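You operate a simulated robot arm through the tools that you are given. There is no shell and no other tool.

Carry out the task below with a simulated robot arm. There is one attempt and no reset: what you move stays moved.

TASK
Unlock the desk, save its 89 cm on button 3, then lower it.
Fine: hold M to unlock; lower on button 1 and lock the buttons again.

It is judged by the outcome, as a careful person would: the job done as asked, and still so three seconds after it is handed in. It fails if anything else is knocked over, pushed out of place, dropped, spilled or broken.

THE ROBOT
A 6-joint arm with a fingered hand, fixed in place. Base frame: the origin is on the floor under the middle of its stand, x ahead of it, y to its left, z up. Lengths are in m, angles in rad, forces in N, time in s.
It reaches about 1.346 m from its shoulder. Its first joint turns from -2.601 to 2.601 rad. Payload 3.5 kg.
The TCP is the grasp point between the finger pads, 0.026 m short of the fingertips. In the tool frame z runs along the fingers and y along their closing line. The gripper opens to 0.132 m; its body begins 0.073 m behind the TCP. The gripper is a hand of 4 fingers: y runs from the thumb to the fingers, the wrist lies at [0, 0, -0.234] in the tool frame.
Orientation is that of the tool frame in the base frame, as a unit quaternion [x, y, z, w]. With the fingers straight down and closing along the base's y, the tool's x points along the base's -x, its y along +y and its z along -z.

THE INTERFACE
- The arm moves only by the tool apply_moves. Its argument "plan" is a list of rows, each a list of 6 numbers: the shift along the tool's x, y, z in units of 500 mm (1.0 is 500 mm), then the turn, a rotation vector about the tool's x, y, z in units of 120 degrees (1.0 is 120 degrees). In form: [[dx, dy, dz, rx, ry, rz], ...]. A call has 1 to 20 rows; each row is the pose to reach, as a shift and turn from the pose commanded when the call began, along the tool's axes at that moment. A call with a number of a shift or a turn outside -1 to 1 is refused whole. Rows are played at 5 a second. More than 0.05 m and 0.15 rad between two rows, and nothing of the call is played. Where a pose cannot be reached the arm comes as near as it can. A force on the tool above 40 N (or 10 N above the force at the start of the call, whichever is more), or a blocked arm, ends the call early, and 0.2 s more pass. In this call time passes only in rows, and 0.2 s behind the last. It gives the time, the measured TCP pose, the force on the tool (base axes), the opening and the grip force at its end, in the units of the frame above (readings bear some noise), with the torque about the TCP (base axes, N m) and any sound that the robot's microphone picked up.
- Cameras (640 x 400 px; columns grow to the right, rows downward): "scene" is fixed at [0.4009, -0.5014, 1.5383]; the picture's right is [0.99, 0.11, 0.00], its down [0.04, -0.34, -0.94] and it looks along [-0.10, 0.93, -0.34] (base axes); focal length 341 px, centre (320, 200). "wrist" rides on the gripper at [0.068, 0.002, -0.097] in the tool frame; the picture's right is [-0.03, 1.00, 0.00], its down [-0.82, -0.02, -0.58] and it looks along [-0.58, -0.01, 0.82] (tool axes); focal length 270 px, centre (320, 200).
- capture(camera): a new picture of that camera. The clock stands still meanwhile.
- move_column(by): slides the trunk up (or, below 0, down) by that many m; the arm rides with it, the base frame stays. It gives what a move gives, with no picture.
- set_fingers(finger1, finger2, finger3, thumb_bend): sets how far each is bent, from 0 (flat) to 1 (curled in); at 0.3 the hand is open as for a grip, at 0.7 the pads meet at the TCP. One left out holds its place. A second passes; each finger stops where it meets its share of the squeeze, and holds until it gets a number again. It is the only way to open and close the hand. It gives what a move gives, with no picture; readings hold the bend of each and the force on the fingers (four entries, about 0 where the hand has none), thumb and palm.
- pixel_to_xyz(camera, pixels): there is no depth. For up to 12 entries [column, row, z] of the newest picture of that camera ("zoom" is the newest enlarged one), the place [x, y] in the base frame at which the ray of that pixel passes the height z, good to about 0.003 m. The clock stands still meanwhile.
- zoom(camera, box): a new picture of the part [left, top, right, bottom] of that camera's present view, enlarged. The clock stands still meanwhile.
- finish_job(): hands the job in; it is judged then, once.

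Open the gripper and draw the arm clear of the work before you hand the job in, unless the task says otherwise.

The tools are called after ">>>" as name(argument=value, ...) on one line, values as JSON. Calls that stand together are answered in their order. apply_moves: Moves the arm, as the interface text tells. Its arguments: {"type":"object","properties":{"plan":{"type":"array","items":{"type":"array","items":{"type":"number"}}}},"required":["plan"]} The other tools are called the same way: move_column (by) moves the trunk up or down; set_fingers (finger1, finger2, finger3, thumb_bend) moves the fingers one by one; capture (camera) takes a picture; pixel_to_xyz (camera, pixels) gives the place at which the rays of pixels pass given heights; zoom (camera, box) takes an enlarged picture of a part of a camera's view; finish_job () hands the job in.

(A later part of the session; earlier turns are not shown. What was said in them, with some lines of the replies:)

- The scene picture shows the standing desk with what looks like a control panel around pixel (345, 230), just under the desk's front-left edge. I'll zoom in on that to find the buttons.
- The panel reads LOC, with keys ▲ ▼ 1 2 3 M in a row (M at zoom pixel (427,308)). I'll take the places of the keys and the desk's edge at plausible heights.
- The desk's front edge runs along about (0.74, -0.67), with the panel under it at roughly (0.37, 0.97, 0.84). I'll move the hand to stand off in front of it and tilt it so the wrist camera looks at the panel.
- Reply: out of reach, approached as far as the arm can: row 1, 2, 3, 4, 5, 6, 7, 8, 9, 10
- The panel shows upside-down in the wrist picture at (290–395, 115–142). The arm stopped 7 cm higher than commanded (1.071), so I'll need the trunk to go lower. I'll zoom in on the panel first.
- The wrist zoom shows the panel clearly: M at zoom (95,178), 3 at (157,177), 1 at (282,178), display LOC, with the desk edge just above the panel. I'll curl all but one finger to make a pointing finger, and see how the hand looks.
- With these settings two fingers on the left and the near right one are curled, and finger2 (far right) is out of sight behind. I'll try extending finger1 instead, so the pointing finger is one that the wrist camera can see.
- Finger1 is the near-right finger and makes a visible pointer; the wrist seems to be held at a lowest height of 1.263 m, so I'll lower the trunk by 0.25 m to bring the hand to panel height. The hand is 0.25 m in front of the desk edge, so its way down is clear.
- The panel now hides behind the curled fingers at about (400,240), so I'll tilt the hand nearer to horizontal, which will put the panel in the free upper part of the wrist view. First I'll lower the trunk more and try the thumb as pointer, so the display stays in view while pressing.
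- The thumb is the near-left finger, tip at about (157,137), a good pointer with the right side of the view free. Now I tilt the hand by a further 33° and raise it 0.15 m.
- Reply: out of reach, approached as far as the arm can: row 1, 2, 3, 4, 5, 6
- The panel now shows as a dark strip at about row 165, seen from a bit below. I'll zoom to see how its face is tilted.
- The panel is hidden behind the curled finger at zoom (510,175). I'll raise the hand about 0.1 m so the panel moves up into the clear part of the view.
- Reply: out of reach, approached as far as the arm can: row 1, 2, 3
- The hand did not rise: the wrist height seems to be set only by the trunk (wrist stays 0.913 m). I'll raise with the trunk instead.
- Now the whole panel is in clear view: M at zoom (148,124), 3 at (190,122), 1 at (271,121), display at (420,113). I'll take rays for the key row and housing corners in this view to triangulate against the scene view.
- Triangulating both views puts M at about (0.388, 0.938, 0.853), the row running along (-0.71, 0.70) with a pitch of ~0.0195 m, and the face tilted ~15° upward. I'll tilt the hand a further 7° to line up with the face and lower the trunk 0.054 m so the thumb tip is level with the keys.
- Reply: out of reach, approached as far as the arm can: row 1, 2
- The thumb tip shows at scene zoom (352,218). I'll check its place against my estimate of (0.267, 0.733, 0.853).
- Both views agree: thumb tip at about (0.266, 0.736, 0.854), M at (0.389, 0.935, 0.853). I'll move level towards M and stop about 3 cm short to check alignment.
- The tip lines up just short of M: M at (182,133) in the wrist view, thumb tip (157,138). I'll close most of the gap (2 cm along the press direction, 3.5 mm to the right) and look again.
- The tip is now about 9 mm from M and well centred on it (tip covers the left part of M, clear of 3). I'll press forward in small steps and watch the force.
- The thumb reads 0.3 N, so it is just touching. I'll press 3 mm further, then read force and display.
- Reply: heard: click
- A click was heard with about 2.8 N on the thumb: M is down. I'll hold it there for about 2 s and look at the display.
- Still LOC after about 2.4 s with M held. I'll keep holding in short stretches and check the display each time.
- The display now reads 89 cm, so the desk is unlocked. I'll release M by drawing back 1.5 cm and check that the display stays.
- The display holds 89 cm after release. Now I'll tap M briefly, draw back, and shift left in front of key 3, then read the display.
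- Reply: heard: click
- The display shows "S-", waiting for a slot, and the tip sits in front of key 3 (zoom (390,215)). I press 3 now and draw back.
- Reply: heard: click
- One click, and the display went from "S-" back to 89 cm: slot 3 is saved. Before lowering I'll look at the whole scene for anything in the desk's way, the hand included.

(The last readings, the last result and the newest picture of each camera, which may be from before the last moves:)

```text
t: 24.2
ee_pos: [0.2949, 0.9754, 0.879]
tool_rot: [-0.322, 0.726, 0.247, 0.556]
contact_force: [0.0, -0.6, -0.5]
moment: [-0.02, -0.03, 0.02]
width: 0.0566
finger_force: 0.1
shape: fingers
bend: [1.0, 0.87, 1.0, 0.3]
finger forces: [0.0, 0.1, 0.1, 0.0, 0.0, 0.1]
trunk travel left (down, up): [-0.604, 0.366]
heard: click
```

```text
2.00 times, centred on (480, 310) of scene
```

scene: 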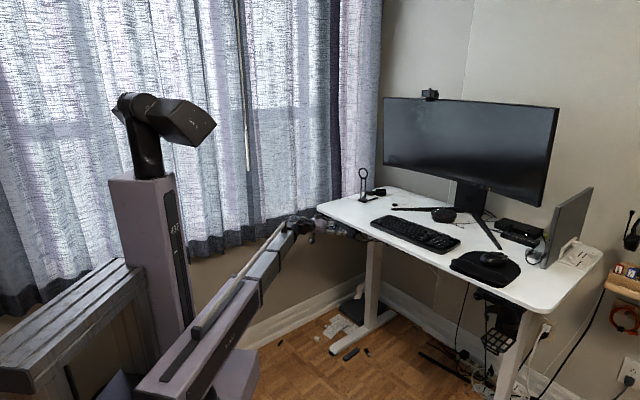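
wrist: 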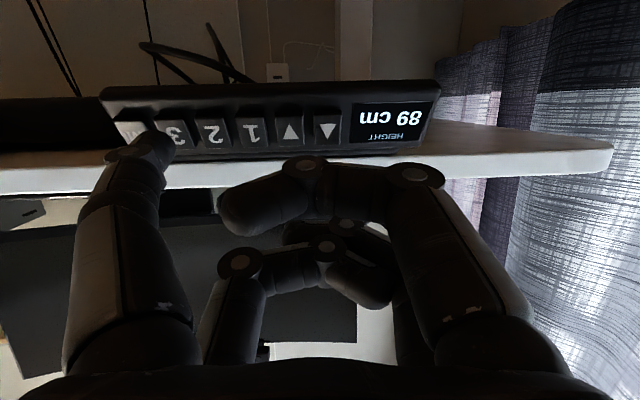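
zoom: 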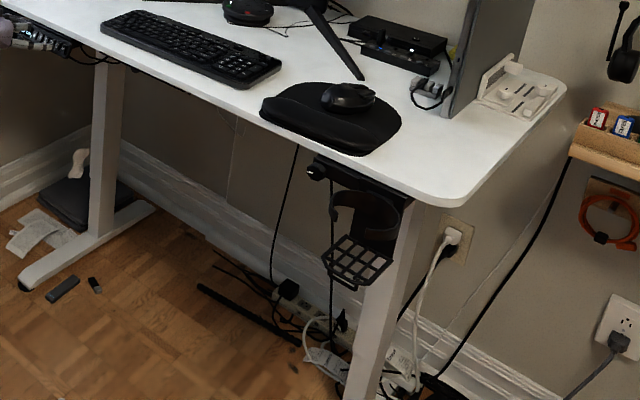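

Nothing lies under the desktop or in its way, and the hand is in front of the edge. I'll slide left by two key pitches (39 mm) to face key 1 and check alignment.

>>> apply_moves(plan=[[-0.0003, 0.026, 0.0013, 0, 0, 0], [-0.0007, 0.052, 0.0027, 0, 0, 0], [-0.001, 0.0779, 0.004, 0, 0, 0]])

>>> capture(camera="wrist")

>>> zoom(camera="wrist", box=[80, 80, 240, 180])

>>> zoom(camera="scene", box=[300, 190, 396, 250])

```text
t: 25.0
ee_pos: [0.2698, 1.0029, 0.8774]
tool_rot: [-0.323, 0.727, 0.246, 0.554]
contact_force: [0.2, -0.7, -0.1]
moment: [0.01, 0.02, 0.01]
width: 0.0567
finger_force: 0.0
shape: fingers
bend: [1.0, 0.87, 1.0, 0.3]
finger forces: [0.1, 0.0, 0.0, 0.0, 0.1, 0.1]
trunk travel left (down, up): [-0.604, 0.366]
```

```text
taken
```

wrist: 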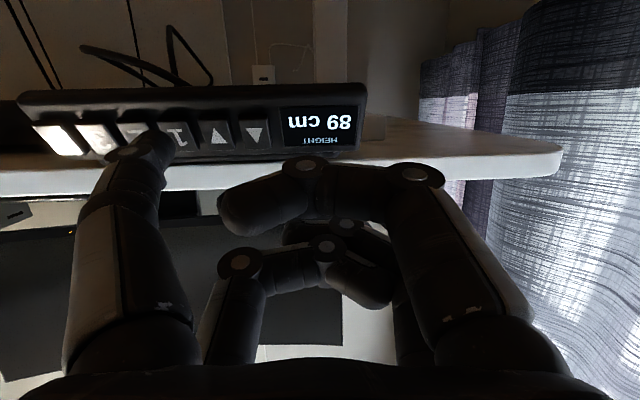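

```text
4.00 times, centred on (160, 130) of wrist
```

zoom: 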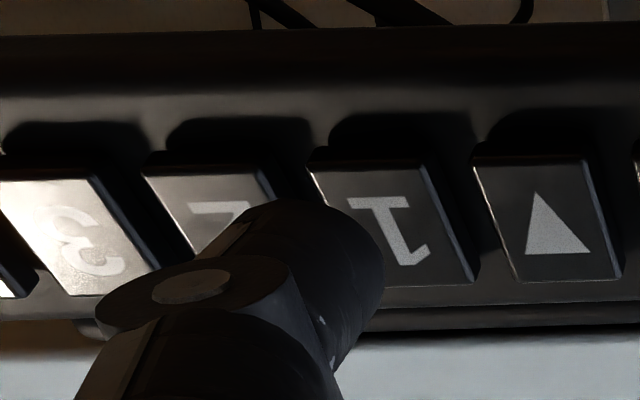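

```text
6.67 times, centred on (348, 220) of scene
```

zoom: 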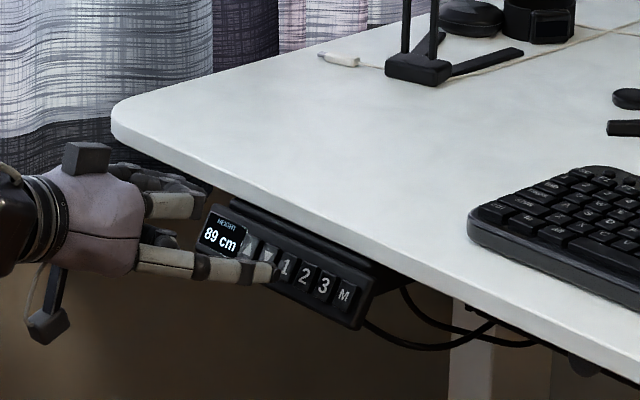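

Key 1 (zoom (392,222)) lines up with the thumb just as M and 3 did. I'll tap it and draw straight back 5 cm so the hand is clear while the desk moves.

>>> apply_moves(plan=[[-0.0041, -0.0008, 0.0154, 0, 0, 0], [-0.008, -0.0016, 0.0299, 0, 0, 0], [-0.008, -0.0016, 0.0299, 0, 0, 0], [-0.0021, -0.0004, 0.0077, 0, 0, 0], [0.0052, 0.001, -0.0193, 0, 0, 0], [0.0155, 0.0031, -0.0578, 0, 0, 0], [0.0258, 0.0052, -0.0964, 0, 0, 0]])

>>> capture(camera="wrist")

>>> capture(camera="scene")

```text
t: 26.6
ee_pos: [0.234, 0.968, 0.8775]
tool_rot: [-0.324, 0.726, 0.247, 0.554]
contact_force: [0.1, 0.7, -0.7]
moment: [0.03, 0.0, 0.04]
width: 0.0568
finger_force: 0.2
shape: fingers
bend: [1.0, 0.87, 1.0, 0.3]
finger forces: [0.1, 0.0, 0.0, 0.0, 0.0, 0.1]
trunk travel left (down, up): [-0.604, 0.366]
heard: click
```

```text
taken
```

wrist: 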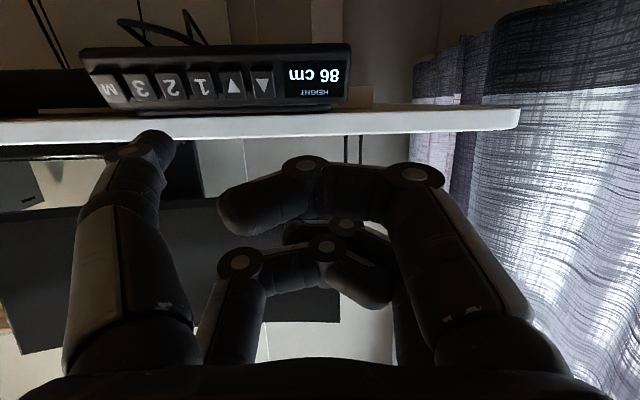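

```text
taken
```

scene: 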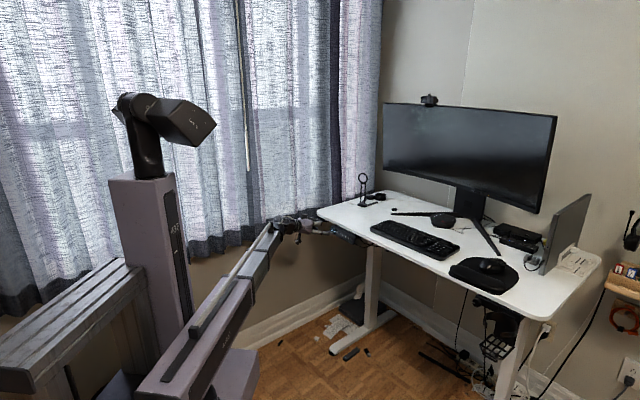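

The display reads 86 cm: the desk is going down by itself. I'll draw back a further 8 cm and wait, then look again.

>>> apply_moves(plan=[[0.0206, 0.0042, -0.0771, 0, 0, 0], [0.0413, 0.0084, -0.1542, 0, 0, 0], [0.0413, 0.0084, -0.1542, 0, 0, 0], [0.0413, 0.0084, -0.1542, 0, 0, 0], [0.0413, 0.0084, -0.1542, 0, 0, 0], [0.0413, 0.0084, -0.1542, 0, 0, 0], [0.0413, 0.0084, -0.1542, 0, 0, 0], [0.0413, 0.0084, -0.1542, 0, 0, 0], [0.0413, 0.0084, -0.1542, 0, 0, 0], [0.0413, 0.0084, -0.1542, 0, 0, 0]])

>>> capture(camera="scene")

>>> zoom(camera="scene", box=[310, 215, 390, 265])

```text
t: 28.8
ee_pos: [0.1769, 0.9127, 0.878]
tool_rot: [-0.323, 0.726, 0.247, 0.554]
contact_force: [0.5, -0.3, -0.3]
moment: [-0.05, 0.01, 0.03]
width: 0.0568
finger_force: 0.0
shape: fingers
bend: [1.0, 0.87, 1.0, 0.3]
finger forces: [0.0, 0.0, 0.1, 0.1, 0.1, 0.0]
trunk travel left (down, up): [-0.604, 0.366]
```

```text
taken
```

scene: 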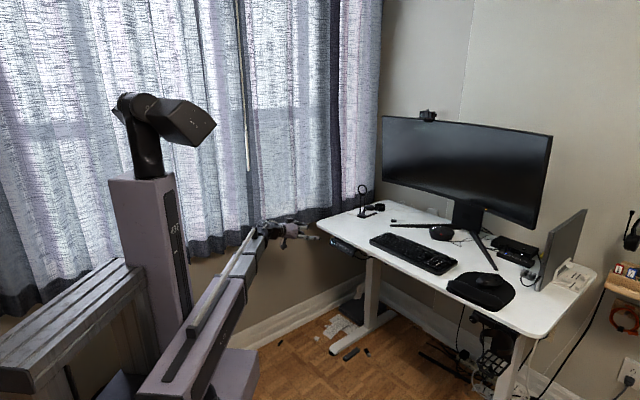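

```text
8.00 times, centred on (350, 240) of scene
```

zoom: 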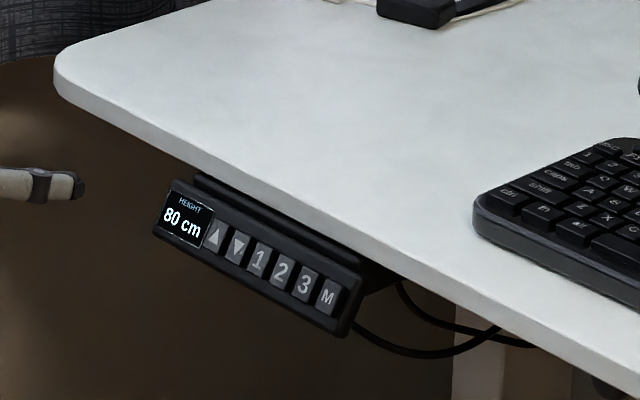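

The desk is at 80 cm and still going down steadily. I'll wait 4 s more.

>>> apply_moves(plan=[[0, 0, 0, 0, 0, 0], [0, 0, 0, 0, 0, 0], [0, 0, 0, 0, 0, 0], [0, 0, 0, 0, 0, 0], [0, 0, 0, 0, 0, 0], [0, 0, 0, 0, 0, 0], [0, 0, 0, 0, 0, 0], [0, 0, 0, 0, 0, 0], [0, 0, 0, 0, 0, 0], [0, 0, 0, 0, 0, 0], [0, 0, 0, 0, 0, 0], [0, 0, 0, 0, 0, 0], [0, 0, 0, 0, 0, 0], [0, 0, 0, 0, 0, 0], [0, 0, 0, 0, 0, 0], [0, 0, 0, 0, 0, 0], [0, 0, 0, 0, 0, 0], [0, 0, 0, 0, 0, 0], [0, 0, 0, 0, 0, 0], [0, 0, 0, 0, 0, 0]])

>>> capture(camera="scene")

>>> zoom(camera="scene", box=[310, 225, 390, 275])

```text
t: 33.0
ee_pos: [0.1771, 0.9144, 0.8781]
tool_rot: [-0.323, 0.726, 0.247, 0.555]
contact_force: [0.0, 0.4, -0.8]
moment: [0.01, 0.01, -0.02]
width: 0.057
finger_force: 0.0
shape: fingers
bend: [1.0, 0.87, 1.0, 0.3]
finger forces: [0.0, 0.0, 0.0, 0.0, 0.1, 0.1]
trunk travel left (down, up): [-0.604, 0.366]
```

```text
taken
```

scene: 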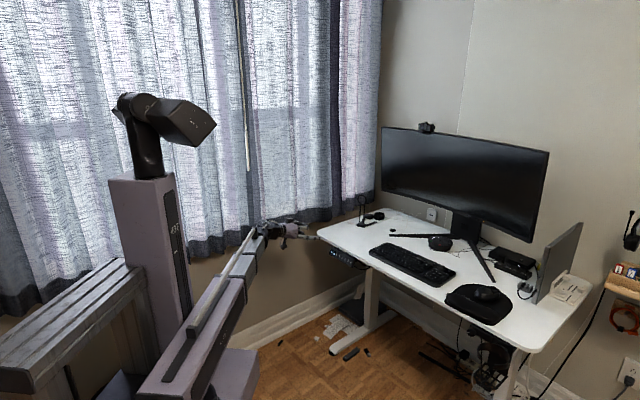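

```text
8.00 times, centred on (350, 250) of scene
```

zoom: 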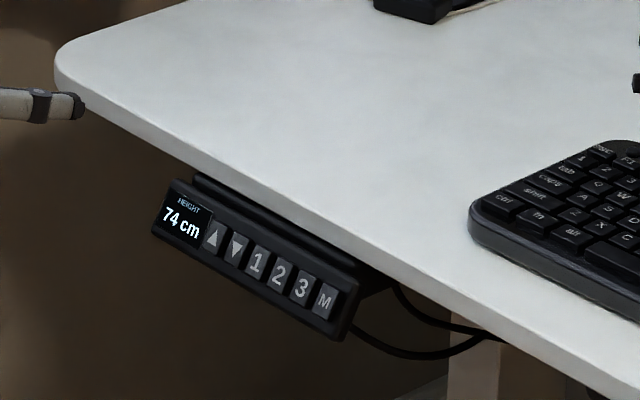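

The display reads 74 cm and appears to have stopped. I'll lower the trunk by the same 0.15 m to bring the hand back to panel height, and check that the display stays.

>>> move_column(by=-0.15)

>>> capture(camera="wrist")

>>> zoom(camera="scene", box=[310, 225, 390, 275])

```text
t: 34.8
ee_pos: [0.1774, 0.9136, 0.7286]
tool_rot: [-0.323, 0.726, 0.247, 0.554]
contact_force: [0.0, 0.1, 0.4]
moment: [-0.02, 0.02, 0.0]
width: 0.0568
finger_force: 0.0
shape: fingers
bend: [1.0, 0.87, 1.0, 0.3]
finger forces: [0.0, 0.0, 0.0, 0.0, 0.1, 0.0]
trunk travel left (down, up): [-0.454, 0.516]
```

```text
taken
```

wrist: 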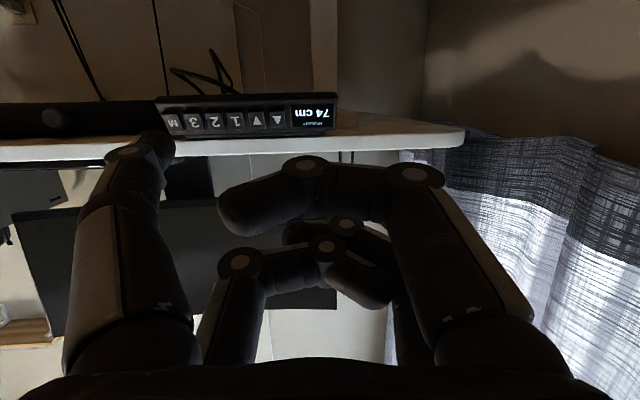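

```text
8.00 times, centred on (350, 250) of scene
```

zoom: 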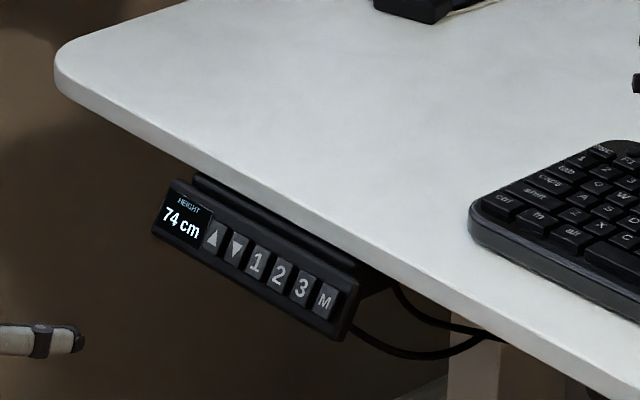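

The desk stays at 74 cm. I'll go back in front of M (left shift undone, 3 cm standoff) and check the alignment at this height.

>>> apply_moves(plan=[[-0.0125, -0.0323, 0.0467, 0, 0, 0], [-0.025, -0.0647, 0.0934, 0, 0, 0], [-0.0375, -0.097, 0.14, 0, 0, 0], [-0.05, -0.1293, 0.1867, 0, 0, 0]])

>>> capture(camera="wrist")

>>> zoom(camera="wrist", box=[80, 80, 240, 180])

>>> zoom(camera="scene", box=[325, 235, 373, 265])

```text
t: 35.8
ee_pos: [0.2909, 0.9412, 0.7289]
tool_rot: [-0.324, 0.726, 0.246, 0.554]
contact_force: [-0.2, -0.4, 0.0]
moment: [0.02, 0.0, -0.02]
width: 0.0567
finger_force: 0.1
shape: fingers
bend: [1.0, 0.87, 1.0, 0.3]
finger forces: [0.0, 0.0, 0.0, 0.0, 0.1, 0.0]
trunk travel left (down, up): [-0.454, 0.516]
```

```text
taken
```

wrist: 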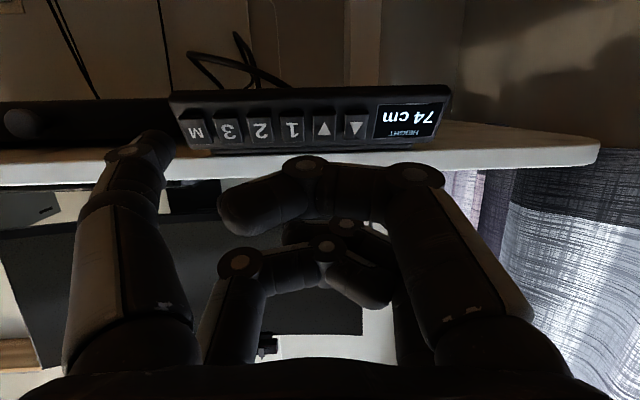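

```text
4.00 times, centred on (160, 130) of wrist
```

zoom: 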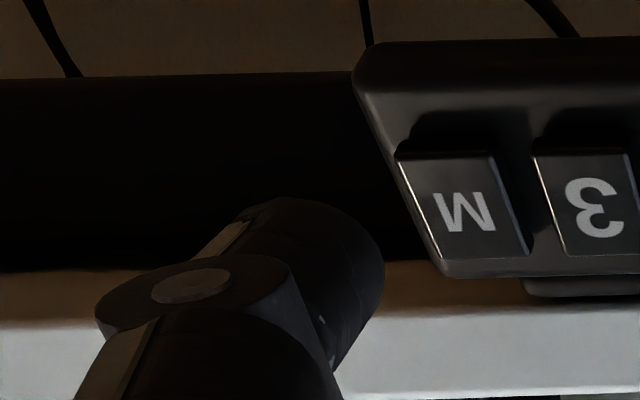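

```text
13.33 times, centred on (349, 250) of scene
```

zoom: 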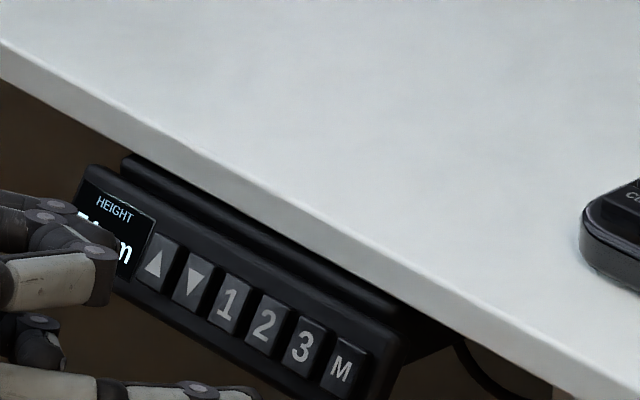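

M sits about 2–3 mm higher relative to the thumb than before (wrist (196,132)). I'll raise the trunk 3 mm, close to 1 cm in front of M, and look once more.

>>> move_column(by=0.003)

>>> apply_moves(plan=[[-0.0077, -0.0016, 0.0289, 0, 0, 0], [-0.0155, -0.0031, 0.0578, 0, 0, 0]])

>>> zoom(camera="wrist", box=[80, 80, 240, 180])

>>> zoom(camera="scene", box=[325, 235, 373, 265])

```text
t: 36.3
ee_pos: [0.2898, 0.941, 0.7315]
tool_rot: [-0.324, 0.726, 0.247, 0.554]
contact_force: [0.0, -0.3, 0.8]
moment: [0.02, -0.03, 0.04]
width: 0.0568
finger_force: 0.0
shape: fingers
bend: [1.0, 0.87, 1.0, 0.3]
finger forces: [0.1, 0.1, 0.1, 0.0, 0.0, 0.0]
trunk travel left (down, up): [-0.457, 0.513]
```

```text
t: 36.9
ee_pos: [0.3126, 0.9619, 0.7313]
tool_rot: [-0.323, 0.726, 0.247, 0.555]
contact_force: [-0.6, 0.1, -0.3]
moment: [0.01, -0.01, -0.05]
width: 0.057
finger_force: 0.1
shape: fingers
bend: [1.0, 0.87, 1.0, 0.3]
finger forces: [0.1, 0.1, 0.1, 0.0, 0.1, 0.0]
trunk travel left (down, up): [-0.457, 0.513]
```

```text
4.00 times, centred on (160, 130) of wrist
```

zoom: 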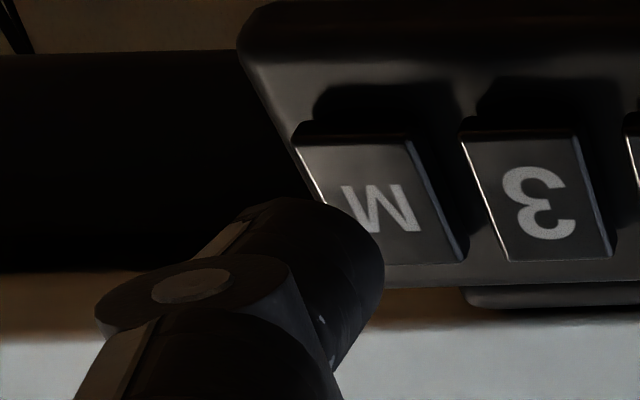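

```text
13.33 times, centred on (349, 250) of scene
```

zoom: 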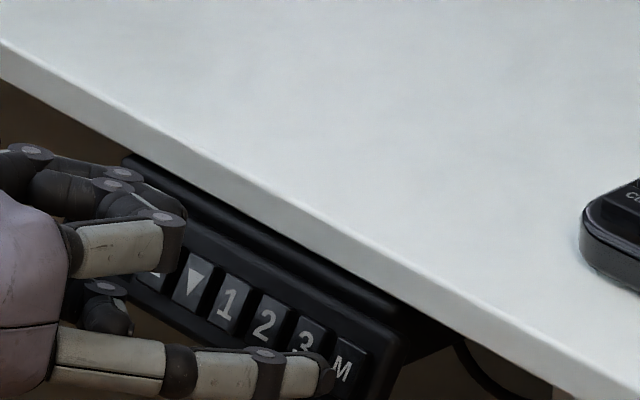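

M now shows at zoom (380,198), about 2.7 mm lower relative to the tip than in the earlier presses (220), so the trunk correction was not needed. I'll undo it.

>>> move_column(by=-0.003)

>>> capture(camera="wrist")

>>> zoom(camera="wrist", box=[80, 80, 240, 180])

```text
t: 37.4
ee_pos: [0.3129, 0.9623, 0.7288]
tool_rot: [-0.323, 0.726, 0.247, 0.555]
contact_force: [-0.7, 0.1, -0.4]
moment: [-0.02, 0.02, -0.01]
width: 0.0566
finger_force: 0.0
shape: fingers
bend: [1.0, 0.87, 1.0, 0.3]
finger forces: [0.0, 0.0, 0.0, 0.1, 0.1, 0.0]
trunk travel left (down, up): [-0.454, 0.516]
```

```text
taken
```

wrist: 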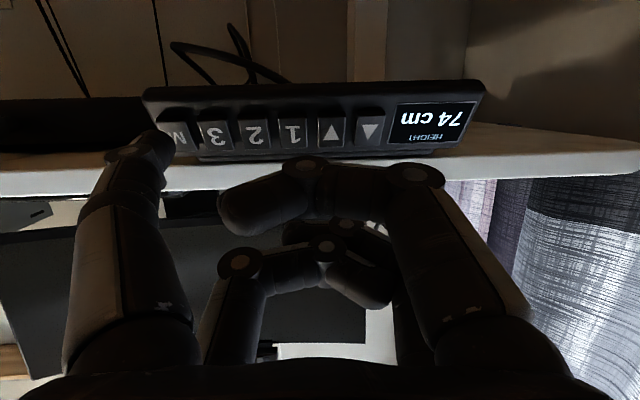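

```text
4.00 times, centred on (160, 130) of wrist
```

zoom: 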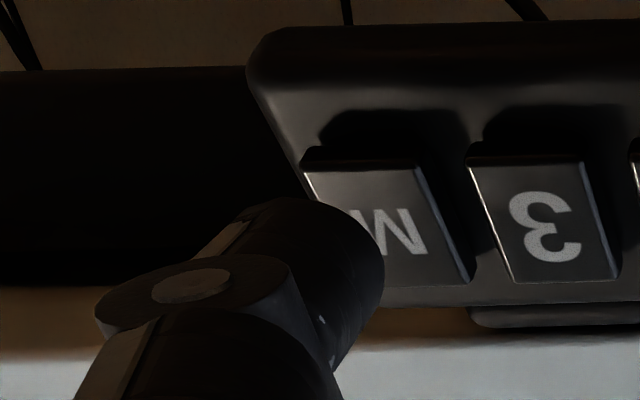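

The alignment now matches the earlier successful presses (M at zoom (385,222)). I'll press M and hold it for about 3 s, then check for LOC.

>>> apply_moves(plan=[[-0.0041, -0.0008, 0.0154, 0, 0, 0], [-0.008, -0.0016, 0.0299, 0, 0, 0], [-0.008, -0.0016, 0.0299, 0, 0, 0], [-0.008, -0.0016, 0.0299, 0, 0, 0], [-0.008, -0.0016, 0.0299, 0, 0, 0], [-0.008, -0.0016, 0.0299, 0, 0, 0], [-0.008, -0.0016, 0.0299, 0, 0, 0], [-0.008, -0.0016, 0.0299, 0, 0, 0], [-0.008, -0.0016, 0.0299, 0, 0, 0], [-0.008, -0.0016, 0.0299, 0, 0, 0], [-0.008, -0.0016, 0.0299, 0, 0, 0], [-0.008, -0.0016, 0.0299, 0, 0, 0], [-0.008, -0.0016, 0.0299, 0, 0, 0], [-0.008, -0.0016, 0.0299, 0, 0, 0], [-0.008, -0.0016, 0.0299, 0, 0, 0], [-0.008, -0.0016, 0.0299, 0, 0, 0]])

>>> zoom(camera="wrist", box=[80, 70, 560, 190])

```text
t: 40.8
ee_pos: [0.3239, 0.9713, 0.7288]
tool_rot: [-0.323, 0.726, 0.247, 0.555]
contact_force: [-2.4, -1.5, -0.6]
moment: [-0.02, 0.08, -0.21]
width: 0.0569
finger_force: 1.6
shape: fingers
bend: [1.0, 0.87, 1.0, 0.3]
finger forces: [0.0, 0.0, 0.1, 0.1, 2.7, 0.0]
trunk travel left (down, up): [-0.454, 0.516]
heard: click
```

```text
1.33 times, centred on (320, 130) of wrist
```

zoom: 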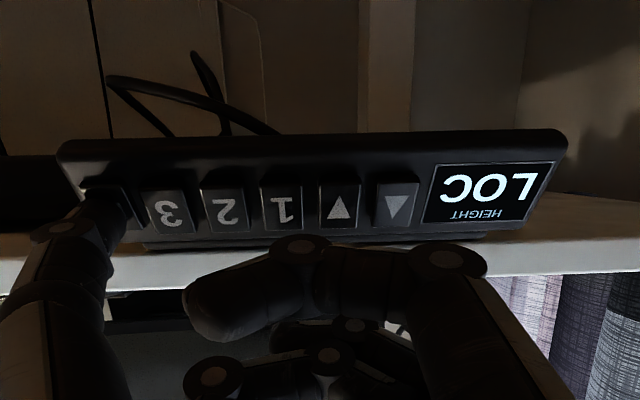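

The display shows LOC again: locked. I'll let go of M and draw well back from the desk (about 20 cm).

>>> apply_moves(plan=[[0.0077, 0.0016, -0.0289, 0, 0, 0], [0.0206, 0.0042, -0.0771, 0, 0, 0], [0.0413, 0.0084, -0.1542, 0, 0, 0], [0.0619, 0.0126, -0.2314, 0, 0, 0], [0.0826, 0.0167, -0.3085, 0, 0, 0], [0.1032, 0.0209, -0.3856, 0, 0, 0]])

>>> capture(camera="wrist")

>>> capture(camera="scene")

>>> zoom(camera="scene", box=[310, 225, 390, 275])

```text
t: 42.2
ee_pos: [0.1821, 0.8312, 0.7286]
tool_rot: [-0.322, 0.725, 0.247, 0.557]
contact_force: [-0.2, -0.4, 0.8]
moment: [0.01, 0.0, -0.02]
width: 0.0568
finger_force: 0.1
shape: fingers
bend: [1.0, 0.87, 1.0, 0.3]
finger forces: [0.1, 0.0, 0.0, 0.1, 0.1, 0.0]
trunk travel left (down, up): [-0.454, 0.516]
```

```text
taken
```

wrist: 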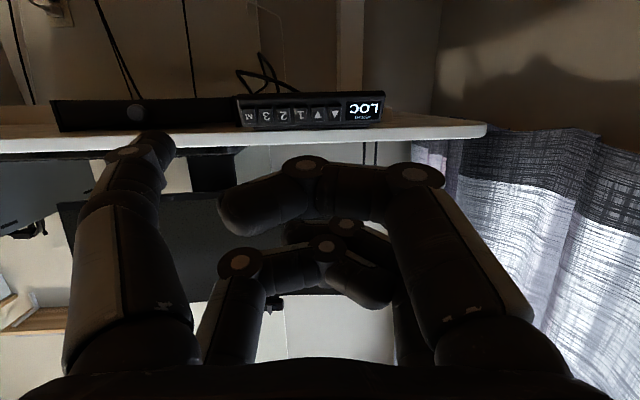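

```text
taken
```

scene: 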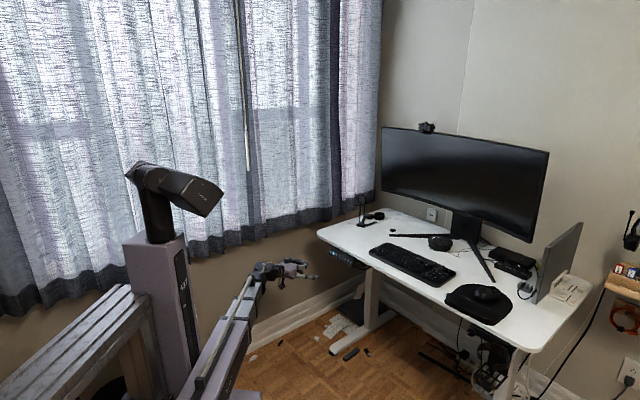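

```text
8.00 times, centred on (350, 250) of scene
```

zoom: 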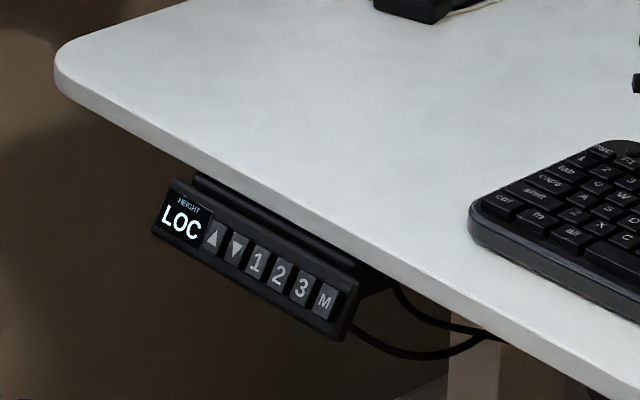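

The panel stays at LOC with the desk down and everything on it standing as before. I'll open the hand, which is well clear of the desk now.

>>> set_fingers(finger1=0.3, finger2=0.3, finger3=0.3, thumb_bend=0.3)

>>> zoom(camera="scene", box=[240, 200, 400, 300])

```text
t: 43.2
ee_pos: [0.1814, 0.8309, 0.7282]
tool_rot: [-0.324, 0.725, 0.248, 0.555]
contact_force: [-0.5, -0.8, 0.4]
moment: [0.02, -0.03, 0.04]
width: 0.1327
finger_force: 0.1
shape: fingers
bend: [0.3, 0.3, 0.3, 0.3]
finger forces: [0.0, 0.1, 0.1, 0.1, 0.1, 0.1]
trunk travel left (down, up): [-0.454, 0.516]
```

```text
4.00 times, centred on (320, 250) of scene
```

zoom: 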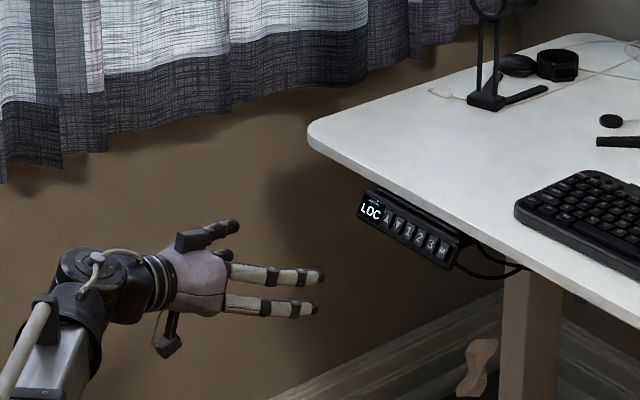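

The hand is open and clear, the desk is down at 74 cm, 89 cm is saved on 3, and the display shows LOC. I hand the job in.

>>> finish_job()

```text
The job is handed in.
```

The desk is down at 74 cm, its 89 cm is saved on button 3, and the buttons are locked again.

- **Unlock:** I held M for about 3 seconds until the display changed from LOC to 89 cm.
- **Save:** I tapped M, the display showed "S-", then I pressed 3. There was one click and the display went back to 89 cm. I did not recall preset 3 to test it, since that would have raised the desk again.
- **Lower:** One tap on button 1 brought the desk down on its own. It stopped at 74 cm and stayed there.
- **Lock:** I held M again for about 3 seconds until the display showed LOC.

In the last pictures nothing on or under the desk looked disturbed. I opened the hand and drew it back about 20 cm from the desk before handing in.
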